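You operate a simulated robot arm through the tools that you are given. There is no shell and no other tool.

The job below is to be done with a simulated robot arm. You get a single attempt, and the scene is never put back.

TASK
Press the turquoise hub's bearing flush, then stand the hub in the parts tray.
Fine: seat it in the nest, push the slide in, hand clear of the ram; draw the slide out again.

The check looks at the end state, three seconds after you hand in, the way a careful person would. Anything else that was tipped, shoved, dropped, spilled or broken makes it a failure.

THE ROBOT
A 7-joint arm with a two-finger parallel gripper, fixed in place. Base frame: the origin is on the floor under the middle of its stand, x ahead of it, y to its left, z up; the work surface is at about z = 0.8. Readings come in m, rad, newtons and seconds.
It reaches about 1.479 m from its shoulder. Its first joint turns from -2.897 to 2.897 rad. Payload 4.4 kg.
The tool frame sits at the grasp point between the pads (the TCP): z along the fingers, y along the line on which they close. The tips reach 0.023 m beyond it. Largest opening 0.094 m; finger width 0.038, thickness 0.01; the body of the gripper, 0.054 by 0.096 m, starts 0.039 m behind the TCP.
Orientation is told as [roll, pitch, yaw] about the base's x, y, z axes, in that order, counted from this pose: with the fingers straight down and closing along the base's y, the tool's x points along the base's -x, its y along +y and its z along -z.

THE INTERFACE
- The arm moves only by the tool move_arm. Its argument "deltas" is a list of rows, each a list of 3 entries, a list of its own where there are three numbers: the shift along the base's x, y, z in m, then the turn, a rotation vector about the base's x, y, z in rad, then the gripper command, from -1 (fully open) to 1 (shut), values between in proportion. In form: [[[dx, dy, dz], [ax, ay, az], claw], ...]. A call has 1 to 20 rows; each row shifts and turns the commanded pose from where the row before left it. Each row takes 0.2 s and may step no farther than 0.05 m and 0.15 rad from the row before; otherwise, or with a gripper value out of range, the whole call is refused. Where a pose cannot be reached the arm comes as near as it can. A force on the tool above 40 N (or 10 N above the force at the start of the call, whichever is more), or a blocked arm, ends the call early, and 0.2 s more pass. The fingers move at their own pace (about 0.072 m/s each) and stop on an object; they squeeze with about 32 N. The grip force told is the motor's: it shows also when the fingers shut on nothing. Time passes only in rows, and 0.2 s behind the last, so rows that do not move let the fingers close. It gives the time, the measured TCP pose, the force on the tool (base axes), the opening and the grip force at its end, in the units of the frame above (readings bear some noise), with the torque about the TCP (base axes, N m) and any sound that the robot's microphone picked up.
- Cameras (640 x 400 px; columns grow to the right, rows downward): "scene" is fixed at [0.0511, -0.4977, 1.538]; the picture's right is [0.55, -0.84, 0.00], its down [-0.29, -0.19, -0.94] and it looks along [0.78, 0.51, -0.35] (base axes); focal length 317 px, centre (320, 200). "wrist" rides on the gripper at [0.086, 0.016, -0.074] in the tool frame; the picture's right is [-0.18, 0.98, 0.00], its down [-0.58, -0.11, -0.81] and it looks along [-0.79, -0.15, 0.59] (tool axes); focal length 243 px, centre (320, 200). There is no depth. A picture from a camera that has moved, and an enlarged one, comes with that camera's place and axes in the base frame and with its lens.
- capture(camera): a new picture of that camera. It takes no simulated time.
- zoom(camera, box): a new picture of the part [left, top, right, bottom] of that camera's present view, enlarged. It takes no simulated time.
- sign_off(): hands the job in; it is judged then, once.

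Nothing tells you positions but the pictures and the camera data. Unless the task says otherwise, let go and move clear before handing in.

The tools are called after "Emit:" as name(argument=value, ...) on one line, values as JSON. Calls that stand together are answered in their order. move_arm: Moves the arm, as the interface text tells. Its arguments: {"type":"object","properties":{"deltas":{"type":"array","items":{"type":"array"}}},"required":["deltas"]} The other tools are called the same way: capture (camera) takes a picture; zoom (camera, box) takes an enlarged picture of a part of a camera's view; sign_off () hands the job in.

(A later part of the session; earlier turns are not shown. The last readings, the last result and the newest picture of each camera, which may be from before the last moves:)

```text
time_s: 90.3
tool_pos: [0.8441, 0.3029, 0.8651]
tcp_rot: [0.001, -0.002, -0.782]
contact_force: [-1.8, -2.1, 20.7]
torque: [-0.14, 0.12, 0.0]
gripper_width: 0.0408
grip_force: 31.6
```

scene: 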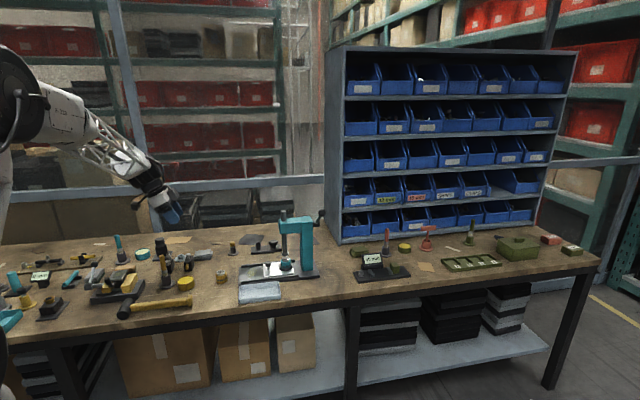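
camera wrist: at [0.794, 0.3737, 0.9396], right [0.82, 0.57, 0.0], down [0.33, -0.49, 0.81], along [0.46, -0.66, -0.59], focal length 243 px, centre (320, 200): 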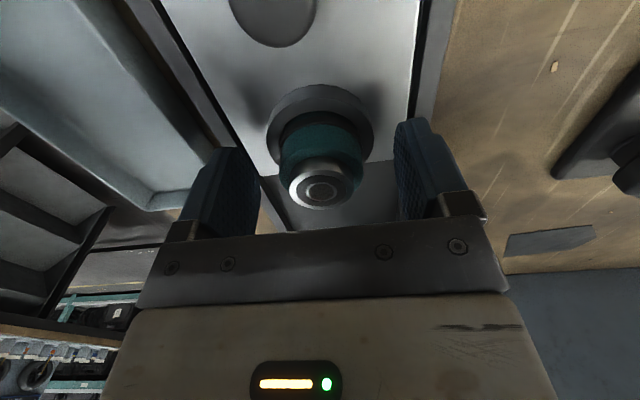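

Emit:
move_arm(deltas=[[[0, 0, 0.0012], [0, 0, 0], 1], [[0, 0, 0], [0, 0, 0], 0.0], [[0, 0, 0], [0, 0, 0], -0.4], [[0, 0, 0], [0, 0, 0], -0.6], [[0, 0, 0], [0, 0, 0], -0.6], [[0, 0, 0.02], [0, 0, 0], -0.6], [[0, 0, 0.04], [0, 0, 0], -0.6], [[-0.01, 0.01, 0.04], [0, 0, 0], -0.6], [[-0.019, 0.019, 0.01], [0, 0, 0], -0.6], [[0, 0, 0], [0, 0, 0], -0.6]])

Emit:
zoom(camera="wrist", box=[290, 50, 370, 140])

Emit:
zoom(camera="scene", box=[256, 256, 270, 272])

```text
time_s: 92.5
tool_pos: [0.815, 0.3292, 0.9753]
tcp_rot: [0.001, -0.002, -0.781]
contact_force: [0.7, 0.3, 0.2]
torque: [-0.02, 0.01, 0.01]
gripper_width: 0.0753
grip_force: 0.0
```

```text
4.44 times, centred on (330, 95) of wrist
camera zoom: at [0.7645, 0.4022, 1.0506], right [0.82, 0.57, 0.0], down [0.33, -0.49, 0.81], along [0.46, -0.66, -0.59], focal length 1078 px, centre (276, 667)
```

zoom: 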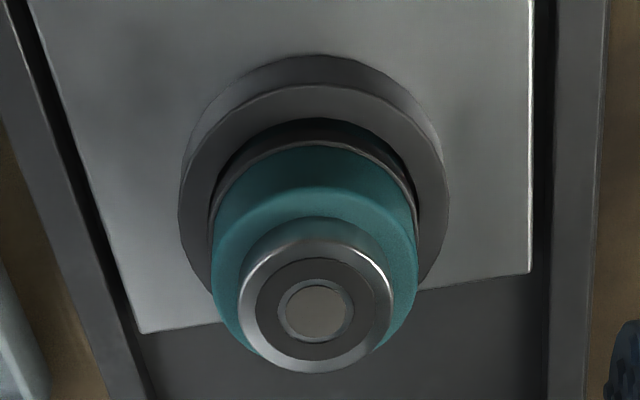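

```text
16.00 times, centred on (263, 264) of scene
camera zoom: at [0.0511, -0.4977, 1.538], right [0.55, -0.84, 0.0], down [-0.29, -0.19, -0.94], along [0.78, 0.51, -0.35], focal length 5074 px, centre (1232, -824)
```

zoom: 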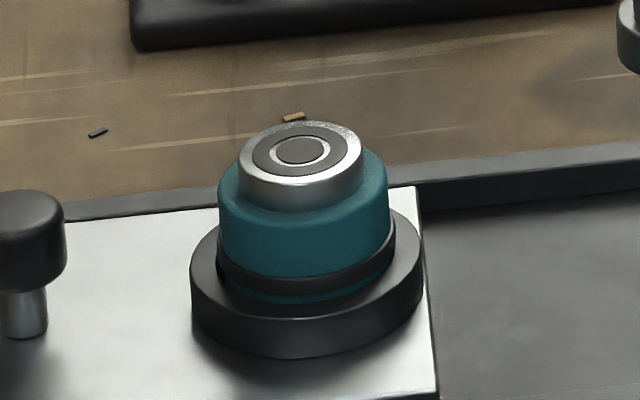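

The hub is now level and better centred. This time I'll push the slide in from behind the knob with closed fingers, so the hand stays farther from the ram and nothing drags the slide back. I'll move the tilted hand into place behind the knob.

Emit:
move_arm(deltas=[[[-0.0197, 0.02, 0], [-0.1028, -0.1028, 0], 1], [[-0.0197, 0.02, 0], [-0.1028, -0.1028, 0], 1], [[-0.0197, 0.02, 0], [-0.1028, -0.1028, 0], 1], [[0, 0, -0.04], [0, 0, 0], 1], [[0, 0, -0.03], [0, 0, 0], 1], [[0, 0, -0.02], [0, 0, 0], 1], [[0, 0, 0], [0, 0, 0], 1], [[0, 0, 0], [0, 0, 0], 1]])

Emit:
capture(camera="wrist")

Emit:
zoom(camera="scene", box=[200, 210, 300, 290])

```text
time_s: 94.3
tool_pos: [0.7557, 0.391, 0.8835]
tcp_rot: [-0.001, -0.441, -0.783]
contact_force: [0.3, -0.2, 0.5]
torque: [0.04, 0.02, 0.03]
gripper_width: 0.0
grip_force: 32.0
```

```text
taken
camera wrist: at [0.6887, 0.4795, 0.9153], right [0.81, 0.58, 0.08], down [0.05, -0.21, 0.98], along [0.58, -0.79, -0.2], focal length 243 px, centre (320, 200)
```

wrist: 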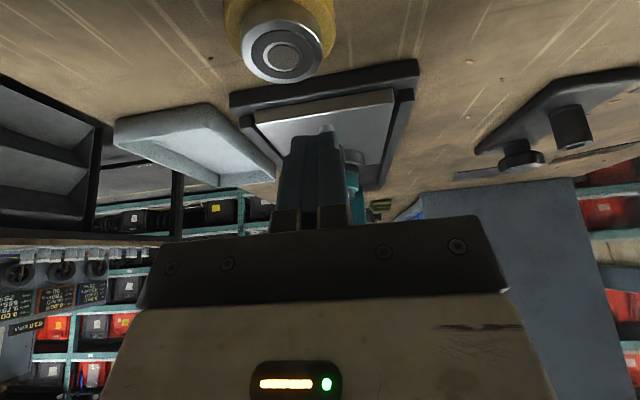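

```text
5.00 times, centred on (250, 250) of scene
camera zoom: at [0.0511, -0.4977, 1.538], right [0.55, -0.84, 0.0], down [-0.29, -0.19, -0.94], along [0.78, 0.51, -0.35], focal length 1586 px, centre (670, -50)
```

zoom: 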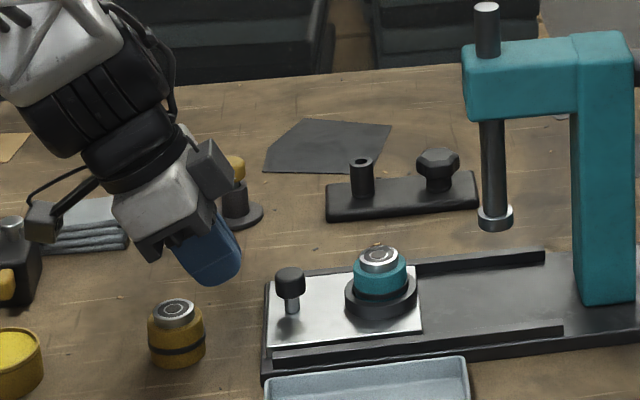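

The fingers are in line behind the knob, with the yellow hub close behind but clear. I'll move forward while lowering, which opens that gap.

Emit:
move_arm(deltas=[[[0.0045, -0.0045, -0.003], [0, 0, 0], 1], [[0.0025, -0.0025, -0.009], [0, 0, 0], 1], [[0, 0, -0.009], [0, 0, 0], 1], [[0, 0, 0], [0, 0, 0], 1]])

Emit:
zoom(camera="scene", box=[200, 220, 290, 290])

```text
time_s: 95.3
tool_pos: [0.7623, 0.3856, 0.8627]
tcp_rot: [0.001, -0.438, -0.783]
contact_force: [-0.5, -0.1, -0.1]
torque: [-0.02, -0.03, 0.01]
gripper_width: 0.0
grip_force: 32.1
```

```text
5.71 times, centred on (245, 255) of scene
camera zoom: at [0.0511, -0.4977, 1.538], right [0.55, -0.84, 0.0], down [-0.29, -0.19, -0.94], along [0.78, 0.51, -0.35], focal length 1812 px, centre (749, -114)
```

zoom: 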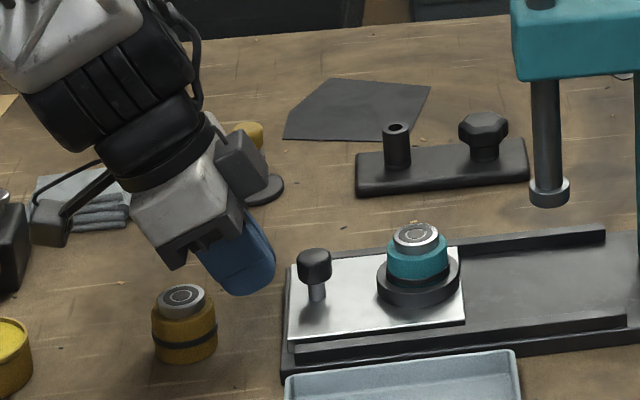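

Clear of everything. I'll advance to the knob and begin pushing gently.

Emit:
move_arm(deltas=[[[0.003, -0.003, 0], [0, 0, 0], 1], [[0.0015, -0.0015, 0], [0, 0, 0], 1], [[0.0012, -0.0012, 0], [0, 0, 0], 1], [[0.0012, -0.0012, 0], [0, 0, 0], 1], [[0.0012, -0.0012, 0], [0, 0, 0], 1], [[0.0012, -0.0012, 0], [0, 0, 0], 1], [[0.0012, -0.0012, 0], [0, 0, 0], 1], [[0.0012, -0.0012, 0], [0, 0, 0], 1]])

Emit:
zoom(camera="scene", box=[220, 220, 310, 290])

```text
time_s: 97.1
tool_pos: [0.7735, 0.3714, 0.8625]
tcp_rot: [-0.001, -0.437, -0.784]
contact_force: [0.4, -0.2, -0.7]
torque: [0.01, 0.04, 0.01]
gripper_width: 0.0001
grip_force: 31.9
```

```text
5.71 times, centred on (265, 255) of scene
camera zoom: at [0.0511, -0.4977, 1.538], right [0.55, -0.84, 0.0], down [-0.29, -0.19, -0.94], along [0.78, 0.51, -0.35], focal length 1812 px, centre (634, -114)
```

zoom: 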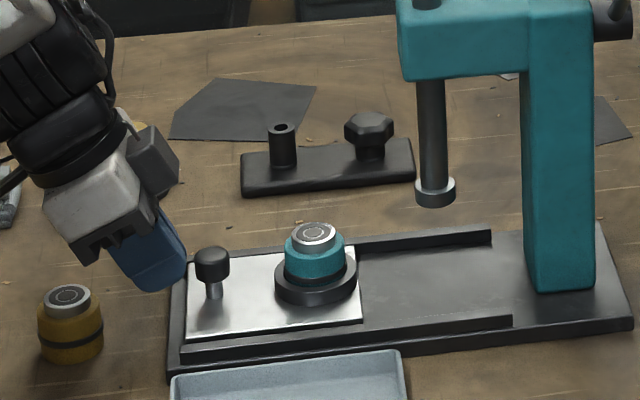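

The slide is already moving easily under the push, with almost no force. I'll continue the stroke in gentle steps.

Emit:
move_arm(deltas=[[[0.0015, -0.0015, 0], [0, 0, 0], 1], [[0.002, -0.002, 0], [0, 0, 0], 1], [[0.002, -0.002, 0], [0, 0, 0], 1], [[0.002, -0.002, 0], [0, 0, 0], 1], [[0.002, -0.002, 0], [0, 0, 0], 1], [[0.002, -0.002, 0], [0, 0, 0], 1], [[0.002, -0.002, 0], [0, 0, 0], 1], [[0.002, -0.002, 0], [0, 0, 0], 1], [[0.002, -0.002, 0], [0, 0, 0], 1], [[0, 0, 0], [0, 0, 0], 1]])

Emit:
zoom(camera="scene", box=[220, 220, 310, 290])

```text
time_s: 99.3
tool_pos: [0.7907, 0.355, 0.8628]
tcp_rot: [0.001, -0.438, -0.781]
contact_force: [-0.3, 0.9, 0.8]
torque: [0.0, 0.0, 0.04]
gripper_width: 0.0
grip_force: 32.1
```

```text
5.71 times, centred on (265, 255) of scene
camera zoom: at [0.0511, -0.4977, 1.538], right [0.55, -0.84, 0.0], down [-0.29, -0.19, -0.94], along [0.78, 0.51, -0.35], focal length 1812 px, centre (634, -114)
```

zoom: 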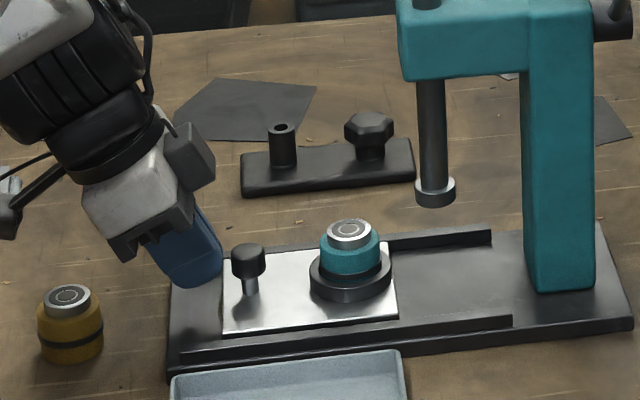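

It's moving smoothly. I'll continue.

Emit:
move_arm(deltas=[[[0.002, -0.002, 0], [0, 0, 0], 1], [[0.002, -0.002, 0], [0, 0, 0], 1], [[0.002, -0.002, 0], [0, 0, 0], 1], [[0.002, -0.002, 0], [0, 0, 0], 1], [[0.002, -0.002, 0], [0, 0, 0], 1], [[0.002, -0.002, 0], [0, 0, 0], 1], [[0.002, -0.002, 0], [0, 0, 0], 1], [[0.002, -0.002, 0], [0, 0, 0], 1], [[0.002, -0.002, 0], [0, 0, 0], 1], [[0.002, -0.002, 0], [0, 0, 0], 1], [[0, 0, 0], [0, 0, 0], 1]])

Emit:
zoom(camera="scene", box=[230, 220, 320, 290])

```text
time_s: 101.7
tool_pos: [0.8117, 0.3344, 0.8624]
tcp_rot: [0.0, -0.437, -0.781]
contact_force: [-0.1, 0.5, -1.3]
torque: [-0.07, 0.01, -0.03]
gripper_width: 0.0
grip_force: 32.0
```

```text
5.71 times, centred on (275, 255) of scene
camera zoom: at [0.0511, -0.4977, 1.538], right [0.55, -0.84, 0.0], down [-0.29, -0.19, -0.94], along [0.78, 0.51, -0.35], focal length 1812 px, centre (577, -114)
```

zoom: 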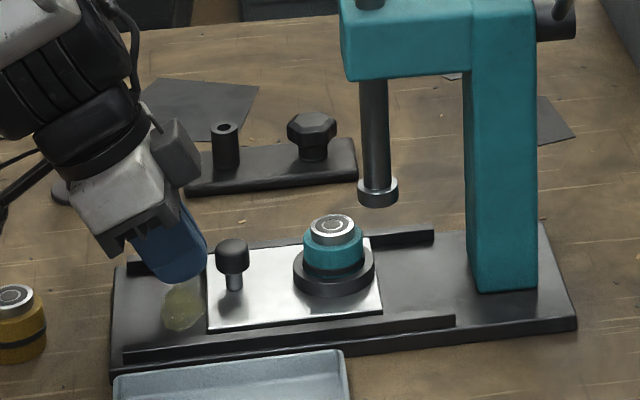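

About 36 mm left. I'll continue, slowing toward the stop.

Emit:
move_arm(deltas=[[[0.002, -0.002, 0], [0, 0, 0], 1], [[0.002, -0.002, 0], [0, 0, 0], 1], [[0.002, -0.002, 0], [0, 0, 0], 1], [[0.002, -0.002, 0], [0, 0, 0], 1], [[0.002, -0.002, 0], [0, 0, 0], 1], [[0.002, -0.002, 0], [0, 0, 0], 1], [[0.002, -0.002, 0], [0, 0, 0], 1], [[0.002, -0.002, 0], [0, 0, 0], 1], [[0.002, -0.002, 0], [0, 0, 0], 1], [[0.0015, -0.0015, 0], [0, 0, 0], 1], [[0.0015, -0.0015, 0], [0, 0, 0], 1], [[0, 0, 0], [0, 0, 0], 1]])

Emit:
zoom(camera="scene", box=[230, 220, 320, 290])

```text
time_s: 104.3
tool_pos: [0.8333, 0.3139, 0.8626]
tcp_rot: [0.001, -0.438, -0.782]
contact_force: [-0.5, 0.5, -0.7]
torque: [-0.02, -0.04, -0.02]
gripper_width: 0.0004
grip_force: 32.1
```

```text
5.71 times, centred on (275, 255) of scene
camera zoom: at [0.0511, -0.4977, 1.538], right [0.55, -0.84, 0.0], down [-0.29, -0.19, -0.94], along [0.78, 0.51, -0.35], focal length 1812 px, centre (577, -114)
```

zoom: 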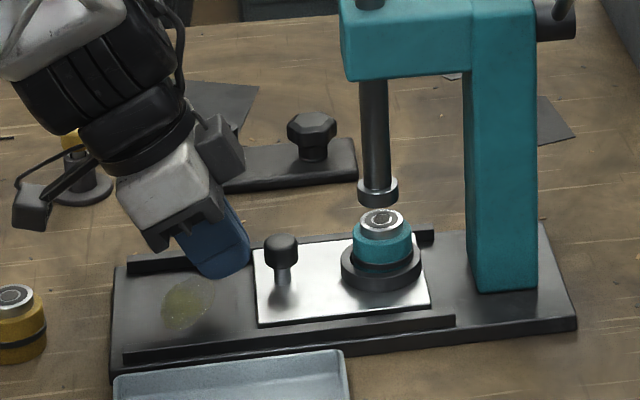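

It's nearly home, about 1–2 mm short. I'll push on in small steps until the stop is felt.

Emit:
move_arm(deltas=[[[0.0008, -0.0008, 0], [0, 0, 0], 1], [[0.0008, -0.0008, 0], [0, 0, 0], 1], [[0, 0, 0], [0, 0, 0], 1]])

Emit:
move_arm(deltas=[[[0.0006, -0.0006, 0], [0, 0, 0], 1], [[0, 0, 0], [0, 0, 0], 1]])

Emit:
move_arm(deltas=[[[0.0005, -0.0005, 0], [0, 0, 0], 1], [[0, 0, 0], [0, 0, 0], 1]])

Emit:
zoom(camera="scene", box=[280, 245, 310, 275])

```text
time_s: 105.1
tool_pos: [0.8335, 0.3129, 0.8628]
tcp_rot: [0.0, -0.437, -0.782]
contact_force: [0.0, 0.4, -0.8]
torque: [-0.01, 0.03, -0.04]
gripper_width: 0.0
grip_force: 31.8
```

```text
time_s: 105.7
tool_pos: [0.8335, 0.3119, 0.8631]
tcp_rot: [0.001, -0.437, -0.782]
contact_force: [0.3, 0.3, 0.3]
torque: [0.0, 0.02, -0.02]
gripper_width: 0.0
grip_force: 32.5
```

```text
time_s: 106.3
tool_pos: [0.8343, 0.3103, 0.8629]
tcp_rot: [0.0, -0.438, -0.782]
contact_force: [-0.3, 0.7, 0.5]
torque: [-0.02, 0.0, -0.02]
gripper_width: 0.0
grip_force: 32.1
```

```text
13.33 times, centred on (295, 260) of scene
camera zoom: at [0.0511, -0.4977, 1.538], right [0.55, -0.84, 0.0], down [-0.29, -0.19, -0.94], along [0.78, 0.51, -0.35], focal length 4228 px, centre (653, -600)
```

zoom: 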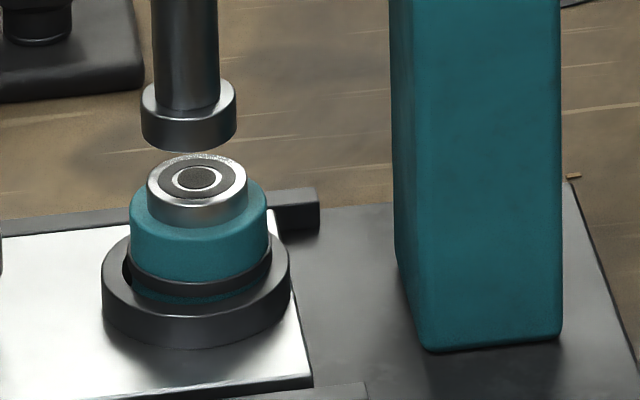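

The slide looks home, but the fingers aren't loaded yet. I'll continue until I feel the stop through the fingers.

Emit:
move_arm(deltas=[[[0.0007, -0.0007, 0], [0, 0, 0], 1], [[0, 0, 0], [0, 0, 0], 1]])

Emit:
move_arm(deltas=[[[0.0005, -0.0005, 0], [0, 0, 0], 1], [[0, 0, 0], [0, 0, 0], 1]])

Emit:
move_arm(deltas=[[[0.0005, -0.0005, 0], [0, 0, 0], 1], [[0, 0, 0], [0, 0, 0], 1]])

```text
time_s: 106.9
tool_pos: [0.8359, 0.3109, 0.8628]
tcp_rot: [0.0, -0.438, -0.782]
contact_force: [-8.3, 6.9, 1.7]
torque: [0.01, 0.17, -0.09]
gripper_width: 0.0
grip_force: 32.1
```

```text
time_s: 107.5
tool_pos: [0.8364, 0.31, 0.8628]
tcp_rot: [-0.002, -0.438, -0.782]
contact_force: [-24.1, 14.9, -0.5]
torque: [0.17, 0.3, -0.18]
gripper_width: 0.0
grip_force: 31.5
```

```text
time_s: 108.0
tool_pos: [0.8355, 0.3097, 0.8628]
tcp_rot: [0.0, -0.436, -0.781]
contact_force: [-10.1, 8.7, 3.7]
torque: [0.02, 0.09, -0.07]
gripper_width: 0.0001
grip_force: 32.4
stopped in row 2: the force on the tool passed its limit at 41 N (the readings are from after the stop); the commanded pose is now the measured one
```

The slide is firmly against the stop at about 41 N. I'll back straight off without touching it again, go well clear, and wait.

Emit:
move_arm(deltas=[[[-0.006, 0.006, 0.001], [0, 0, 0], 1], [[-0.015, 0.015, 0.015], [0, 0, 0], 1], [[-0.02, 0.02, 0.035], [0, 0, 0], 1], [[-0.028, 0.022, 0.03], [0, 0, 0], 1], [[-0.028, 0.022, 0.03], [0, 0, 0], 1], [[-0.028, 0.022, 0.03], [0, 0, 0], 1], [[-0.028, 0.022, 0.03], [0, 0, 0], 1], [[-0.028, 0.022, 0.03], [0, 0, 0], 1], [[0, 0, 0], [0, 0, 0], 1], [[0, 0, 0], [0, 0, 0], 1], [[0, 0, 0], [0, 0, 0], 1], [[0, 0, 0], [0, 0, 0], 1], [[0, 0, 0], [0, 0, 0], 1], [[0, 0, 0], [0, 0, 0], 1], [[0, 0, 0], [0, 0, 0], 1], [[0, 0, 0], [0, 0, 0], 1], [[0, 0, 0], [0, 0, 0], 1], [[0, 0, 0], [0, 0, 0], 1], [[0, 0, 0], [0, 0, 0], 1], [[0, 0, 0], [0, 0, 0], 1]])

Emit:
zoom(camera="scene", box=[280, 245, 310, 275])

Emit:
zoom(camera="scene", box=[230, 200, 330, 290])

```text
time_s: 112.2
tool_pos: [0.6532, 0.4603, 1.0653]
tcp_rot: [-0.001, -0.439, -0.782]
contact_force: [-0.4, 0.1, -0.3]
torque: [0.01, 0.01, -0.03]
gripper_width: 0.0001
grip_force: 31.8
```

```text
13.33 times, centred on (295, 260) of scene
camera zoom: at [0.0511, -0.4977, 1.538], right [0.55, -0.84, 0.0], down [-0.29, -0.19, -0.94], along [0.78, 0.51, -0.35], focal length 4228 px, centre (653, -600)
```

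zoom: 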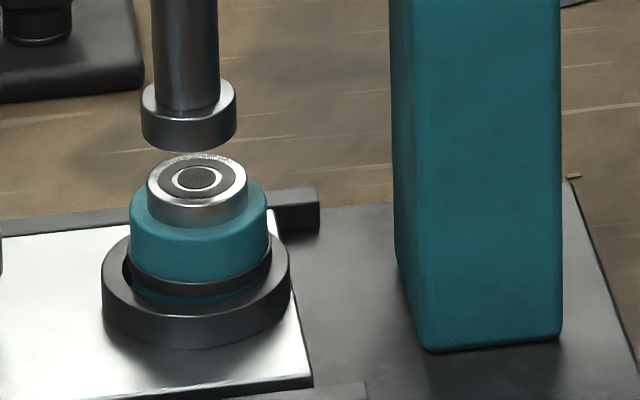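

```text
4.44 times, centred on (280, 245) of scene
camera zoom: at [0.0511, -0.4977, 1.538], right [0.55, -0.84, 0.0], down [-0.29, -0.19, -0.94], along [0.78, 0.51, -0.35], focal length 1410 px, centre (498, 0)
```

zoom: 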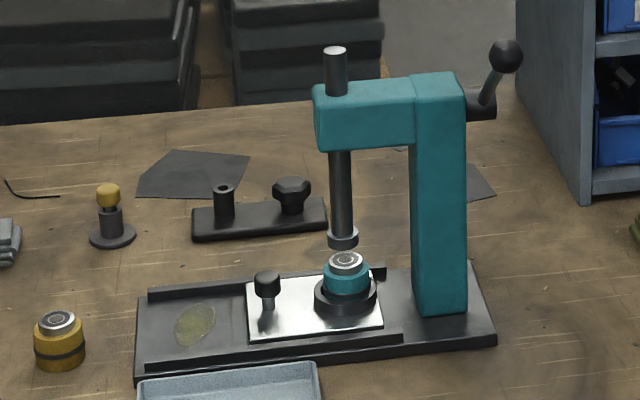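

Still nothing, so I want a precise side view of ring against ram, since from far away 1–2 mm could hide. I'll swing the hand round to look across the press from the front of the bench.

Emit:
move_arm(deltas=[[[0, -0.01, 0.01], [0.1028, 0.1028, 0], -0.6], [[0, -0.02, 0.01], [0.1028, 0.1028, 0], -0.6], [[0, -0.025, 0.01], [0.1028, 0.1028, 0], -0.6], [[0, -0.028, 0], [0, 0, 0.1428], -0.6], [[0, -0.028, 0], [0, 0, 0.1428], -0.6], [[0, -0.028, 0], [0, 0, 0.1428], -0.6], [[0, -0.028, 0], [0, 0, 0.1428], -0.6], [[0, -0.028, 0], [0, 0, 0.1428], -0.6], [[0, -0.028, 0], [0, 0, 0.1428], -0.6], [[0.015, -0.028, 0], [0, 0, 0.1428], -0.6], [[0.02, -0.028, -0.01], [0, 0, 0.1428], -0.6], [[0.03, -0.028, -0.02], [0, 0, 0.1428], -0.6], [[0.03, -0.02, -0.025], [0, 0, 0.1428], -0.6], [[0.03, -0.005, -0.035], [0, 0, 0.1428], -0.6], [[0.02, 0, -0.03], [0, 0, 0], -0.6], [[0, 0, 0], [0, 0, 0], -0.6]])

Emit:
capture(camera="wrist")

Emit:
capture(camera="scene")

```text
time_s: 115.6
tool_pos: [0.8011, 0.1311, 0.9745]
tcp_rot: [0.0, -0.001, 0.788]
contact_force: [0.4, -0.2, 0.5]
torque: [-0.01, 0.04, 0.03]
gripper_width: 0.0753
grip_force: 0.1
```

```text
taken
camera wrist: at [0.7288, 0.0802, 1.0494], right [-0.57, 0.82, 0.0], down [0.49, 0.33, 0.81], along [0.66, 0.46, -0.59], focal length 243 px, centre (320, 200)
```

wrist: 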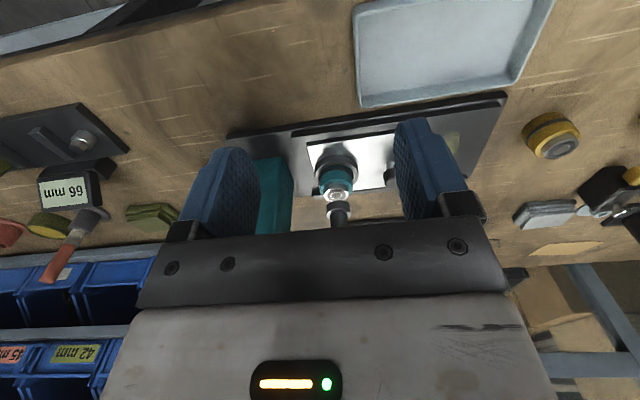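

```text
taken
```

scene: 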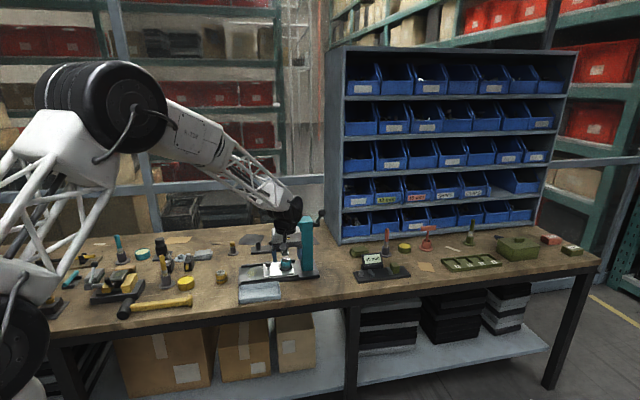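

I have a side view now. Zooming in on the ram, hub and ring.

Emit:
zoom(camera="wrist", box=[295, 130, 375, 230])

Emit:
zoom(camera="wrist", box=[220, 90, 520, 240])

```text
4.00 times, centred on (335, 180) of wrist
camera zoom: at [0.7288, 0.0802, 1.0494], right [-0.57, 0.82, 0.0], down [0.49, 0.33, 0.81], along [0.66, 0.46, -0.59], focal length 970 px, centre (260, 280)
```

zoom: 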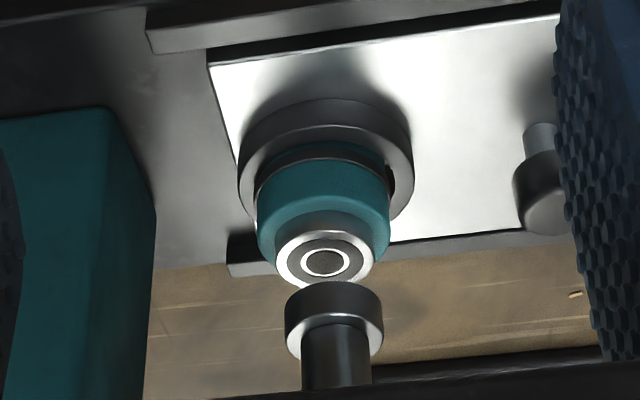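

```text
2.13 times, centred on (370, 165) of wrist
camera zoom: at [0.7288, 0.0802, 1.0494], right [-0.57, 0.82, 0.0], down [0.49, 0.33, 0.81], along [0.66, 0.46, -0.59], focal length 518 px, centre (213, 275)
```

zoom: 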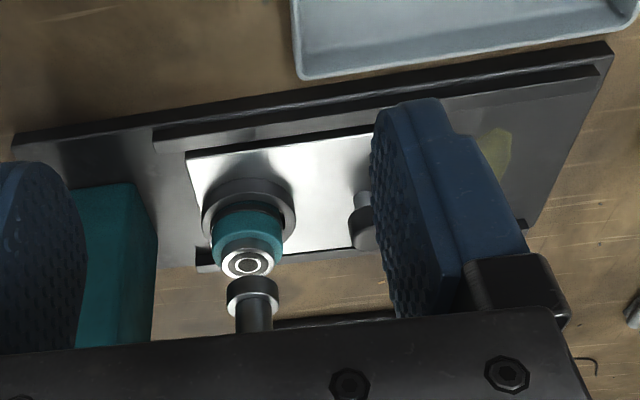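

From the side the ring is coaxial with the ram to about 0.2 mm, so the slide is home; the hub itself sits about 1.4 mm forward in the ring. I'll zoom tighter for tilt and height, and look at the press's lever too.

Emit:
zoom(camera="wrist", box=[318, 150, 362, 205])

Emit:
zoom(camera="wrist", box=[310, 145, 365, 180])

Emit:
zoom(camera="scene", box=[255, 190, 335, 290])

```text
7.27 times, centred on (340, 178) of wrist
camera zoom: at [0.7288, 0.0802, 1.0494], right [-0.57, 0.82, 0.0], down [0.49, 0.33, 0.81], along [0.66, 0.46, -0.59], focal length 1764 px, centre (174, 364)
```

zoom: 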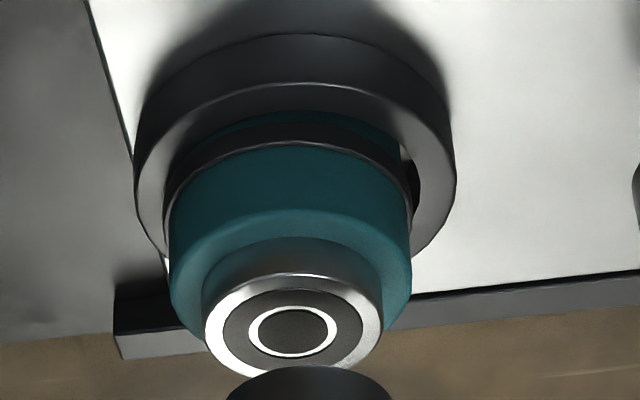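

```text
11.43 times, centred on (338, 162) of wrist
camera zoom: at [0.7288, 0.0802, 1.0494], right [-0.57, 0.82, 0.0], down [0.49, 0.33, 0.81], along [0.66, 0.46, -0.59], focal length 2773 px, centre (120, 629)
```

zoom: 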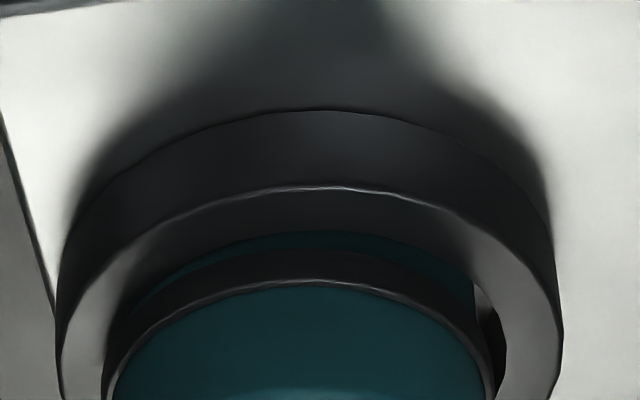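

```text
4.00 times, centred on (295, 240) of scene
camera zoom: at [0.0511, -0.4977, 1.538], right [0.55, -0.84, 0.0], down [-0.29, -0.19, -0.94], along [0.78, 0.51, -0.35], focal length 1269 px, centre (420, 40)
```

zoom: 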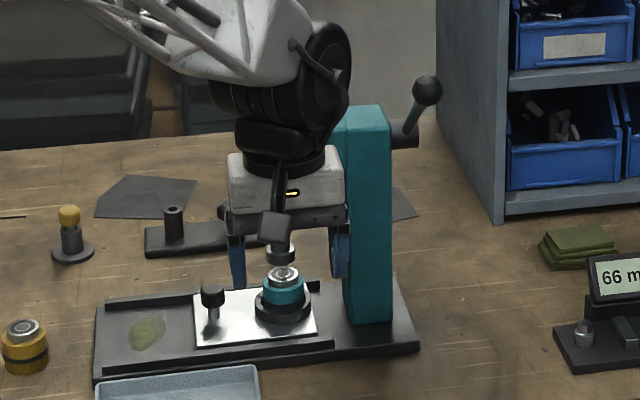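

The hub is level and the slide is home, so the press itself is what I don't yet understand. I'll look closely at the press head and its ball lever from above.

Emit:
move_arm(deltas=[[[-0.01, -0.015, 0.038], [0, 0, 0], -0.6], [[-0.01, -0.019, 0.038], [0, 0, 0], -0.6], [[-0.01, -0.019, 0.038], [0, 0, 0], -0.6], [[-0.008, -0.019, 0.039], [0, 0, 0], -0.6], [[-0.006, -0.019, 0.039], [0, 0, 0], -0.6], [[-0.006, -0.02, 0.039], [0, 0, 0], -0.6], [[0, -0.02, 0.039], [0, 0, 0], -0.6], [[0, 0, 0], [0, 0, 0], -0.6]])

Emit:
capture(camera="wrist")

Emit:
zoom(camera="wrist", box=[200, 60, 440, 230])

Emit:
zoom(camera="scene", box=[270, 195, 330, 270])

```text
time_s: 117.4
tool_pos: [0.7508, -0.0003, 1.2429]
tcp_rot: [-0.001, -0.002, 0.789]
contact_force: [0.1, 0.1, 0.1]
torque: [0.02, -0.03, 0.01]
gripper_width: 0.0754
grip_force: 0.1
```

```text
taken
camera wrist: at [0.6775, -0.0507, 1.318], right [-0.57, 0.82, 0.0], down [0.49, 0.33, 0.81], along [0.66, 0.46, -0.59], focal length 243 px, centre (320, 200)
```

wrist: 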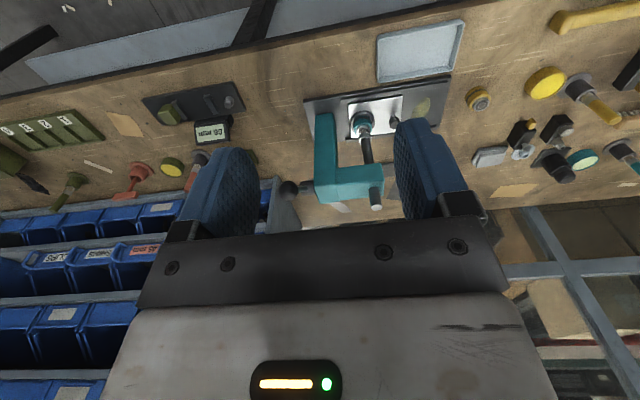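

```text
2.35 times, centred on (320, 145) of wrist
camera zoom: at [0.6775, -0.0507, 1.318], right [-0.57, 0.82, 0.0], down [0.49, 0.33, 0.81], along [0.66, 0.46, -0.59], focal length 571 px, centre (320, 329)
```

zoom: 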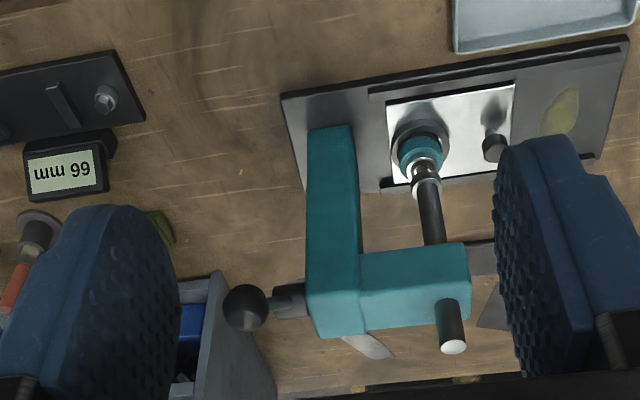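

```text
5.33 times, centred on (300, 232) of scene
camera zoom: at [0.0511, -0.4977, 1.538], right [0.55, -0.84, 0.0], down [-0.29, -0.19, -0.94], along [0.78, 0.51, -0.35], focal length 1691 px, centre (427, 27)
```

zoom: 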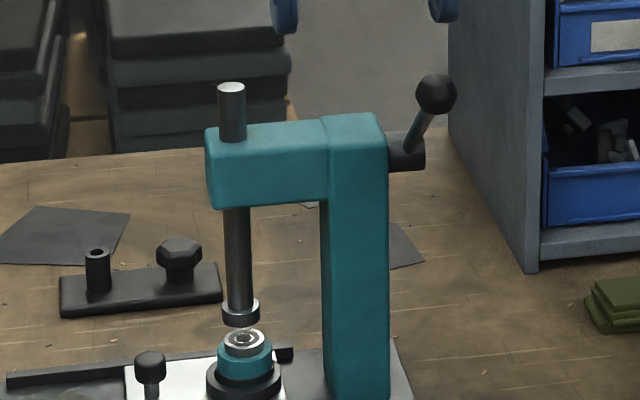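

The lever stands up toward the front of the press on a pivot behind the column. The note didn't mention it, but the ram doesn't move by itself, so I'll carefully check whether the lever is live: closed fingers above its ball, force-limited, well away from the ram.

Emit:
move_arm(deltas=[[[0.035, 0.0134, -0.012], [0, 0, 0], 1], [[0.035, 0.0134, -0.012], [0, 0, 0], 1], [[0.035, 0.0134, -0.012], [0, 0, 0], 1], [[0.035, 0.0134, -0.015], [0, 0, 0], 1], [[0.035, 0.0134, -0.015], [0, 0, 0], 1], [[0, 0, 0], [0, 0, 0], 1], [[0, 0, 0], [0, 0, 0], 1]])

Emit:
capture(camera="wrist")

Emit:
zoom(camera="scene", box=[260, 160, 350, 260])

```text
time_s: 119.0
tool_pos: [0.9255, 0.0634, 1.1745]
tcp_rot: [0.001, -0.002, 0.788]
contact_force: [-0.3, 0.4, -0.1]
torque: [0.01, 0.0, -0.01]
gripper_width: 0.0
grip_force: 31.7
```

```text
taken
camera wrist: at [0.8527, 0.0137, 1.2495], right [-0.57, 0.82, 0.0], down [0.49, 0.33, 0.81], along [0.66, 0.46, -0.59], focal length 243 px, centre (320, 200)
```

wrist: 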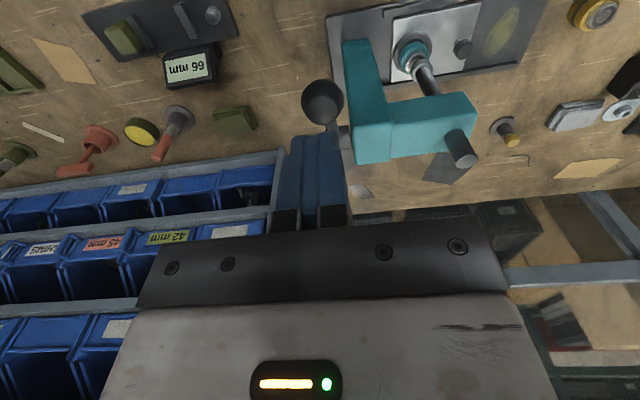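

```text
4.00 times, centred on (305, 210) of scene
camera zoom: at [0.0511, -0.4977, 1.538], right [0.55, -0.84, 0.0], down [-0.29, -0.19, -0.94], along [0.78, 0.51, -0.35], focal length 1269 px, centre (380, 160)
```

zoom: 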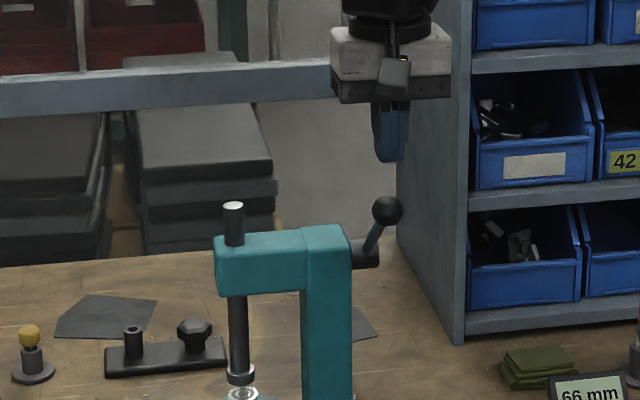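

The fingers are above the ball, which is at about (0.930, 0.070, 1.097). I'll lower gently to touch it and see whether it yields.

Emit:
move_arm(deltas=[[[0.0035, 0.004, -0.02], [0, 0, 0], 1], [[0, 0, -0.012], [0, 0, 0], 1], [[0, 0, -0.004], [0, 0, 0], 1], [[0, 0, 0], [0, 0, 0], 1]])

Emit:
move_arm(deltas=[[[0, 0, -0.002], [0, 0, 0], 1], [[0, 0, -0.002], [0, 0, 0], 1], [[0, 0, 0], [0, 0, 0], 1]])

Emit:
zoom(camera="scene", box=[270, 170, 340, 270])

```text
time_s: 120.0
tool_pos: [0.9293, 0.0679, 1.141]
tcp_rot: [0.0, -0.001, 0.788]
contact_force: [0.4, -0.8, 0.1]
torque: [-0.02, -0.04, 0.04]
gripper_width: 0.0
grip_force: 32.5
```

```text
time_s: 120.8
tool_pos: [0.9282, 0.0683, 1.1373]
tcp_rot: [0.001, -0.001, 0.788]
contact_force: [-0.5, -0.9, 2.6]
torque: [-0.01, 0.05, -0.01]
gripper_width: 0.0
grip_force: 32.0
```

```text
4.00 times, centred on (305, 220) of scene
camera zoom: at [0.0511, -0.4977, 1.538], right [0.55, -0.84, 0.0], down [-0.29, -0.19, -0.94], along [0.78, 0.51, -0.35], focal length 1269 px, centre (380, 120)
```

zoom: 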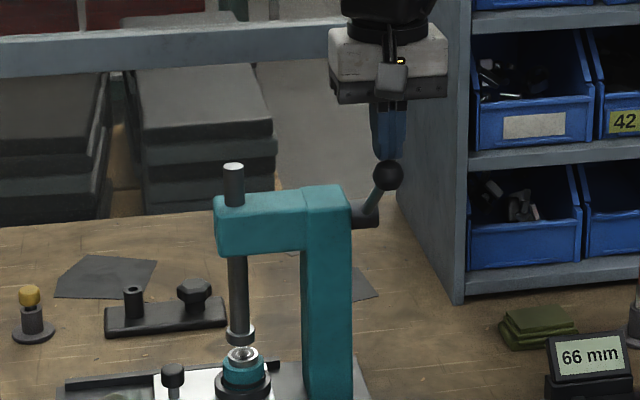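

Contact has just begun at about 3 N. I'll press another few millimetres to see whether it yields.

Emit:
move_arm(deltas=[[[0, 0, -0.0015], [0, 0, 0], 1], [[0, 0, 0], [0, 0, 0], 1]])

Emit:
move_arm(deltas=[[[0, 0, -0.0015], [0, 0, 0], 1], [[0, 0, 0], [0, 0, 0], 1]])

Emit:
zoom(camera="scene", box=[270, 170, 340, 270])

```text
time_s: 121.4
tool_pos: [0.9285, 0.0672, 1.1356]
tcp_rot: [0.0, -0.001, 0.789]
contact_force: [-0.5, -0.5, 2.6]
torque: [0.01, 0.01, 0.01]
gripper_width: 0.0005
grip_force: 31.8
```

```text
time_s: 122.0
tool_pos: [0.9284, 0.0704, 1.1351]
tcp_rot: [-0.002, 0.0, 0.788]
contact_force: [-1.2, -0.7, 2.0]
torque: [-0.01, -0.02, -0.03]
gripper_width: 0.0001
grip_force: 32.4
```

```text
4.00 times, centred on (305, 220) of scene
camera zoom: at [0.0511, -0.4977, 1.538], right [0.55, -0.84, 0.0], down [-0.29, -0.19, -0.94], along [0.78, 0.51, -0.35], focal length 1269 px, centre (380, 120)
```

zoom: 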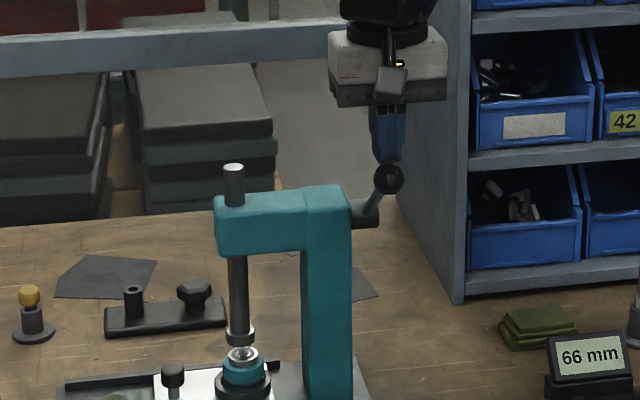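

The lever is live: the ball moved about 4 mm under only 2–3 N. So it drives the ram, and my hand here is well clear of the ram. I'll draw it down along its arc slowly, watching ram and force.

Emit:
move_arm(deltas=[[[-0.0025, -0.0025, -0.0045], [0, 0, 0], 1], [[-0.0025, -0.0025, -0.0047], [0, 0, 0], 1], [[-0.0022, -0.0022, -0.005], [0, 0, 0], 1], [[0, 0, 0], [0, 0, 0], 1]])

Emit:
zoom(camera="scene", box=[270, 180, 340, 280])

Emit:
zoom(camera="scene", box=[280, 245, 310, 275])

```text
time_s: 123.0
tool_pos: [0.9204, 0.0616, 1.1192]
tcp_rot: [-0.001, -0.003, 0.788]
contact_force: [0.0, -0.9, 2.4]
torque: [-0.05, 0.03, 0.0]
gripper_width: 0.0
grip_force: 32.3
```

```text
4.00 times, centred on (305, 230) of scene
camera zoom: at [0.0511, -0.4977, 1.538], right [0.55, -0.84, 0.0], down [-0.29, -0.19, -0.94], along [0.78, 0.51, -0.35], focal length 1269 px, centre (380, 80)
```

zoom: 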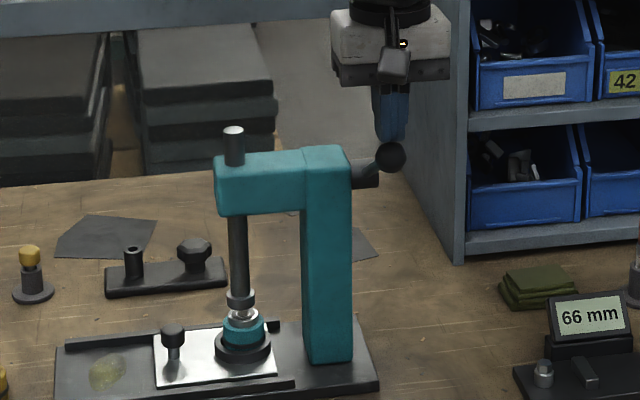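

```text
13.33 times, centred on (295, 260) of scene
camera zoom: at [0.0511, -0.4977, 1.538], right [0.55, -0.84, 0.0], down [-0.29, -0.19, -0.94], along [0.78, 0.51, -0.35], focal length 4228 px, centre (653, -600)
```

zoom: 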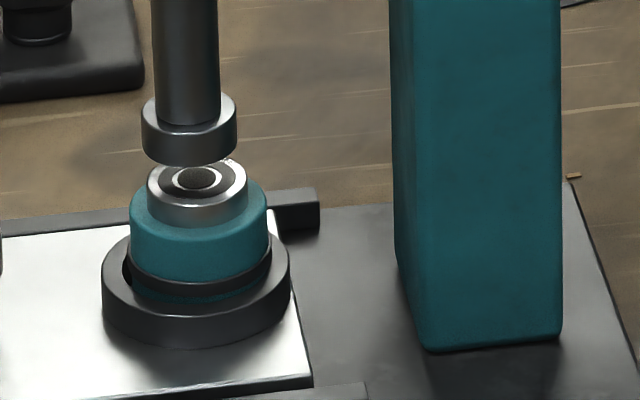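

The ram has come down about 5 mm, so the lever works it directly. I'll keep drawing the lever down its arc and watch for the ram meeting the bearing.

Emit:
move_arm(deltas=[[[-0.0021, -0.0021, -0.0051], [0, 0, 0], 1], [[-0.002, -0.002, -0.0052], [0, 0, 0], 1], [[-0.0018, -0.0018, -0.0053], [0, 0, 0], 1], [[-0.0016, -0.0016, -0.0054], [0, 0, 0], 1], [[-0.0015, -0.0015, -0.0055], [0, 0, 0], 1], [[0, 0, 0], [0, 0, 0], 1]])

Emit:
zoom(camera="scene", box=[270, 180, 340, 280])

Emit:
zoom(camera="scene", box=[280, 245, 310, 275])

```text
time_s: 124.4
tool_pos: [0.9122, 0.0528, 1.0921]
tcp_rot: [-0.001, -0.002, 0.789]
contact_force: [-0.3, -0.7, 1.4]
torque: [0.0, 0.02, 0.0]
gripper_width: 0.0
grip_force: 32.2
```

```text
4.00 times, centred on (305, 230) of scene
camera zoom: at [0.0511, -0.4977, 1.538], right [0.55, -0.84, 0.0], down [-0.29, -0.19, -0.94], along [0.78, 0.51, -0.35], focal length 1269 px, centre (380, 80)
```

zoom: 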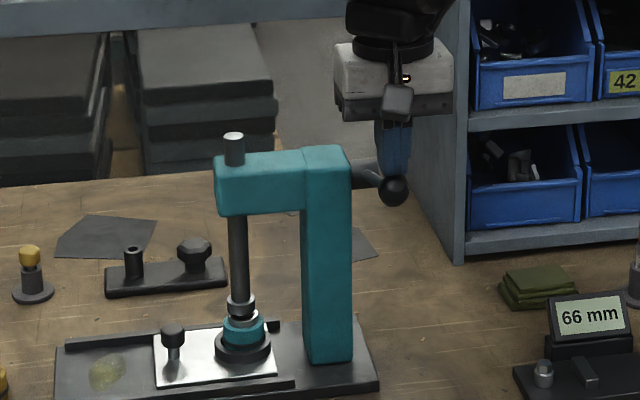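

```text
13.33 times, centred on (295, 260) of scene
camera zoom: at [0.0511, -0.4977, 1.538], right [0.55, -0.84, 0.0], down [-0.29, -0.19, -0.94], along [0.78, 0.51, -0.35], focal length 4228 px, centre (653, -600)
```

zoom: 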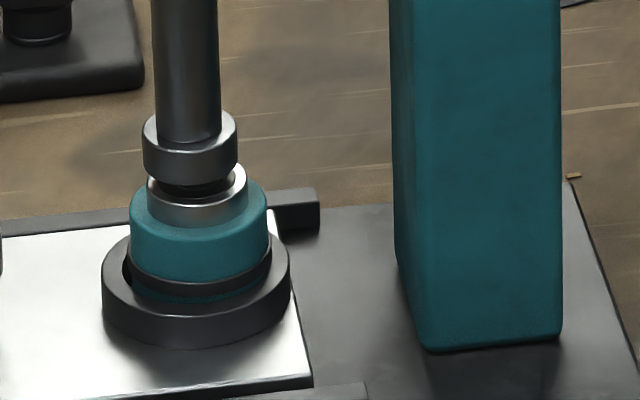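

About 7 mm of gap remain between ram and bearing. I'll continue down the arc.

Emit:
move_arm(deltas=[[[-0.0013, -0.0013, -0.0057], [0, 0, 0], 1], [[-0.0011, -0.0011, -0.0057], [0, 0, 0], 1], [[-0.0009, -0.0009, -0.0058], [0, 0, 0], 1], [[-0.0007, -0.0007, -0.0058], [0, 0, 0], 1], [[0, 0, 0], [0, 0, 0], 1]])

Emit:
zoom(camera="scene", box=[270, 180, 340, 280])

Emit:
zoom(camera="scene", box=[280, 245, 310, 275])

```text
time_s: 125.6
tool_pos: [0.9085, 0.0486, 1.0711]
tcp_rot: [-0.001, -0.003, 0.789]
contact_force: [1.0, 0.8, 2.2]
torque: [-0.05, -0.02, 0.01]
gripper_width: 0.0
grip_force: 32.3
```

```text
4.00 times, centred on (305, 230) of scene
camera zoom: at [0.0511, -0.4977, 1.538], right [0.55, -0.84, 0.0], down [-0.29, -0.19, -0.94], along [0.78, 0.51, -0.35], focal length 1269 px, centre (380, 80)
```

zoom: 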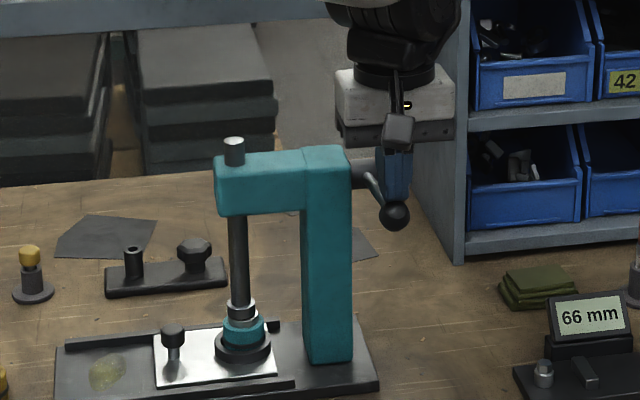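

```text
13.33 times, centred on (295, 260) of scene
camera zoom: at [0.0511, -0.4977, 1.538], right [0.55, -0.84, 0.0], down [-0.29, -0.19, -0.94], along [0.78, 0.51, -0.35], focal length 4228 px, centre (653, -600)
```

zoom: 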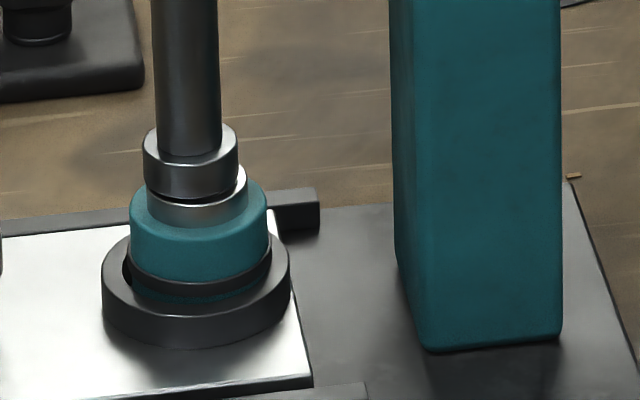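

The ram is within 2–3 mm of the bearing. I'll go on in finer steps and watch the force build.

Emit:
move_arm(deltas=[[[-0.0004, -0.0004, -0.0029], [0, 0, 0], 1], [[-0.0003, -0.0003, -0.0029], [0, 0, 0], 1], [[-0.0003, -0.0003, -0.0029], [0, 0, 0], 1], [[0, 0, 0], [0, 0, 0], 1]])

Emit:
zoom(camera="scene", box=[280, 245, 310, 275])

```text
time_s: 126.6
tool_pos: [0.9061, 0.047, 1.0627]
tcp_rot: [0.0, -0.002, 0.789]
contact_force: [3.3, 0.8, 7.6]
torque: [0.01, -0.02, 0.01]
gripper_width: 0.0002
grip_force: 32.1
```

```text
13.33 times, centred on (295, 260) of scene
camera zoom: at [0.0511, -0.4977, 1.538], right [0.55, -0.84, 0.0], down [-0.29, -0.19, -0.94], along [0.78, 0.51, -0.35], focal length 4228 px, centre (653, -600)
```

zoom: 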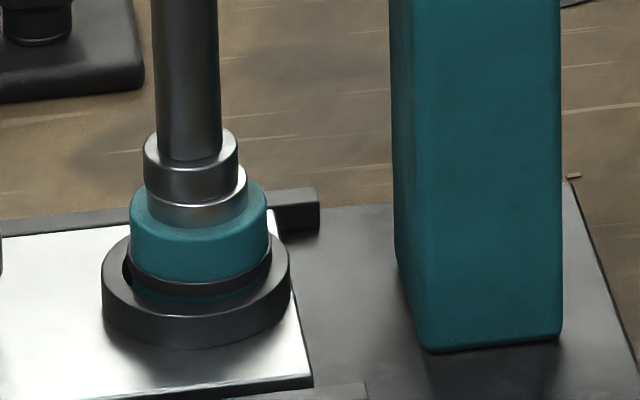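

The ram has met the bearing, and the force on the lever is rising to about 8 N. I'll press on steadily.

Emit:
move_arm(deltas=[[[-0.0002, -0.0002, -0.0025], [0, 0, 0], 1], [[-0.0001, -0.0001, -0.0025], [0, 0, 0], 1], [[0, 0, 0], [0, 0, 0], 1]])

Emit:
zoom(camera="scene", box=[280, 245, 310, 275])

```text
time_s: 127.4
tool_pos: [0.9067, 0.0471, 1.0571]
tcp_rot: [0.0, -0.002, 0.79]
contact_force: [-2.5, -4.2, 11.3]
torque: [-0.12, 0.07, -0.04]
gripper_width: 0.0
grip_force: 31.9
```

```text
13.33 times, centred on (295, 260) of scene
camera zoom: at [0.0511, -0.4977, 1.538], right [0.55, -0.84, 0.0], down [-0.29, -0.19, -0.94], along [0.78, 0.51, -0.35], focal length 4228 px, centre (653, -600)
```

zoom: 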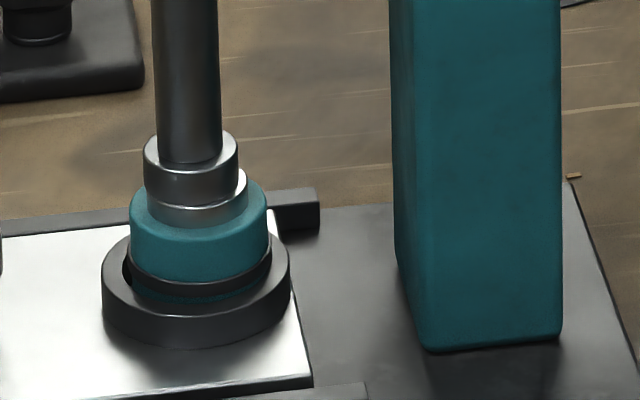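

The bearing is starting to go in at a steady 11 N on the lever. I'll continue.

Emit:
move_arm(deltas=[[[0, 0, -0.0025], [0, 0, 0], 1], [[0, 0, -0.0025], [0, 0, 0], 1], [[0, 0, -0.0025], [0, 0, 0], 1], [[0, 0, 0], [0, 0, 0], 1]])

Emit:
zoom(camera="scene", box=[280, 245, 310, 275])

Emit:
zoom(camera="scene", box=[270, 180, 340, 280])

```text
time_s: 128.4
tool_pos: [0.9063, 0.0463, 1.0499]
tcp_rot: [-0.001, -0.003, 0.789]
contact_force: [-4.2, -1.1, 10.4]
torque: [-0.06, 0.13, -0.04]
gripper_width: 0.0001
grip_force: 31.9
```

```text
13.33 times, centred on (295, 260) of scene
camera zoom: at [0.0511, -0.4977, 1.538], right [0.55, -0.84, 0.0], down [-0.29, -0.19, -0.94], along [0.78, 0.51, -0.35], focal length 4228 px, centre (653, -600)
```

zoom: 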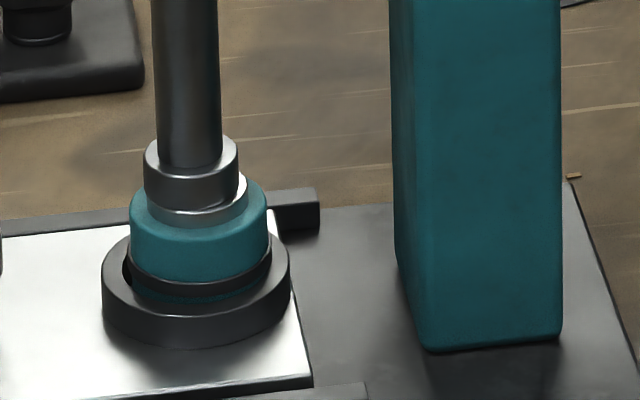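

```text
4.00 times, centred on (305, 230) of scene
camera zoom: at [0.0511, -0.4977, 1.538], right [0.55, -0.84, 0.0], down [-0.29, -0.19, -0.94], along [0.78, 0.51, -0.35], focal length 1269 px, centre (380, 80)
```

zoom: 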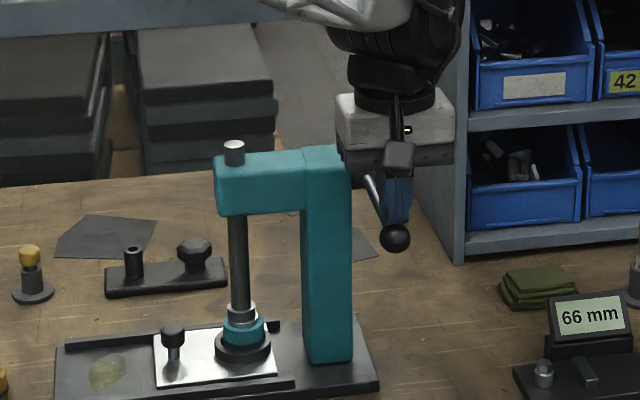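

It's going in steadily. I'll continue.

Emit:
move_arm(deltas=[[[0, 0, -0.0025], [0, 0, 0], 1], [[0.0001, 0.0001, -0.0025], [0, 0, 0], 1], [[0.0001, 0.0001, -0.0025], [0, 0, 0], 1], [[0, 0, 0], [0, 0, 0], 1]])

Emit:
zoom(camera="scene", box=[280, 245, 310, 275])

```text
time_s: 129.4
tool_pos: [0.9074, 0.0479, 1.0424]
tcp_rot: [0.001, -0.004, 0.79]
contact_force: [-4.7, -2.6, 10.2]
torque: [-0.09, 0.11, 0.03]
gripper_width: 0.0
grip_force: 31.8
```

```text
13.33 times, centred on (295, 260) of scene
camera zoom: at [0.0511, -0.4977, 1.538], right [0.55, -0.84, 0.0], down [-0.29, -0.19, -0.94], along [0.78, 0.51, -0.35], focal length 4228 px, centre (653, -600)
```

zoom: 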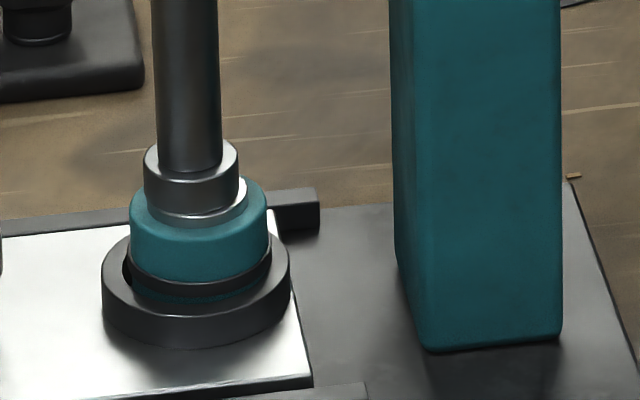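

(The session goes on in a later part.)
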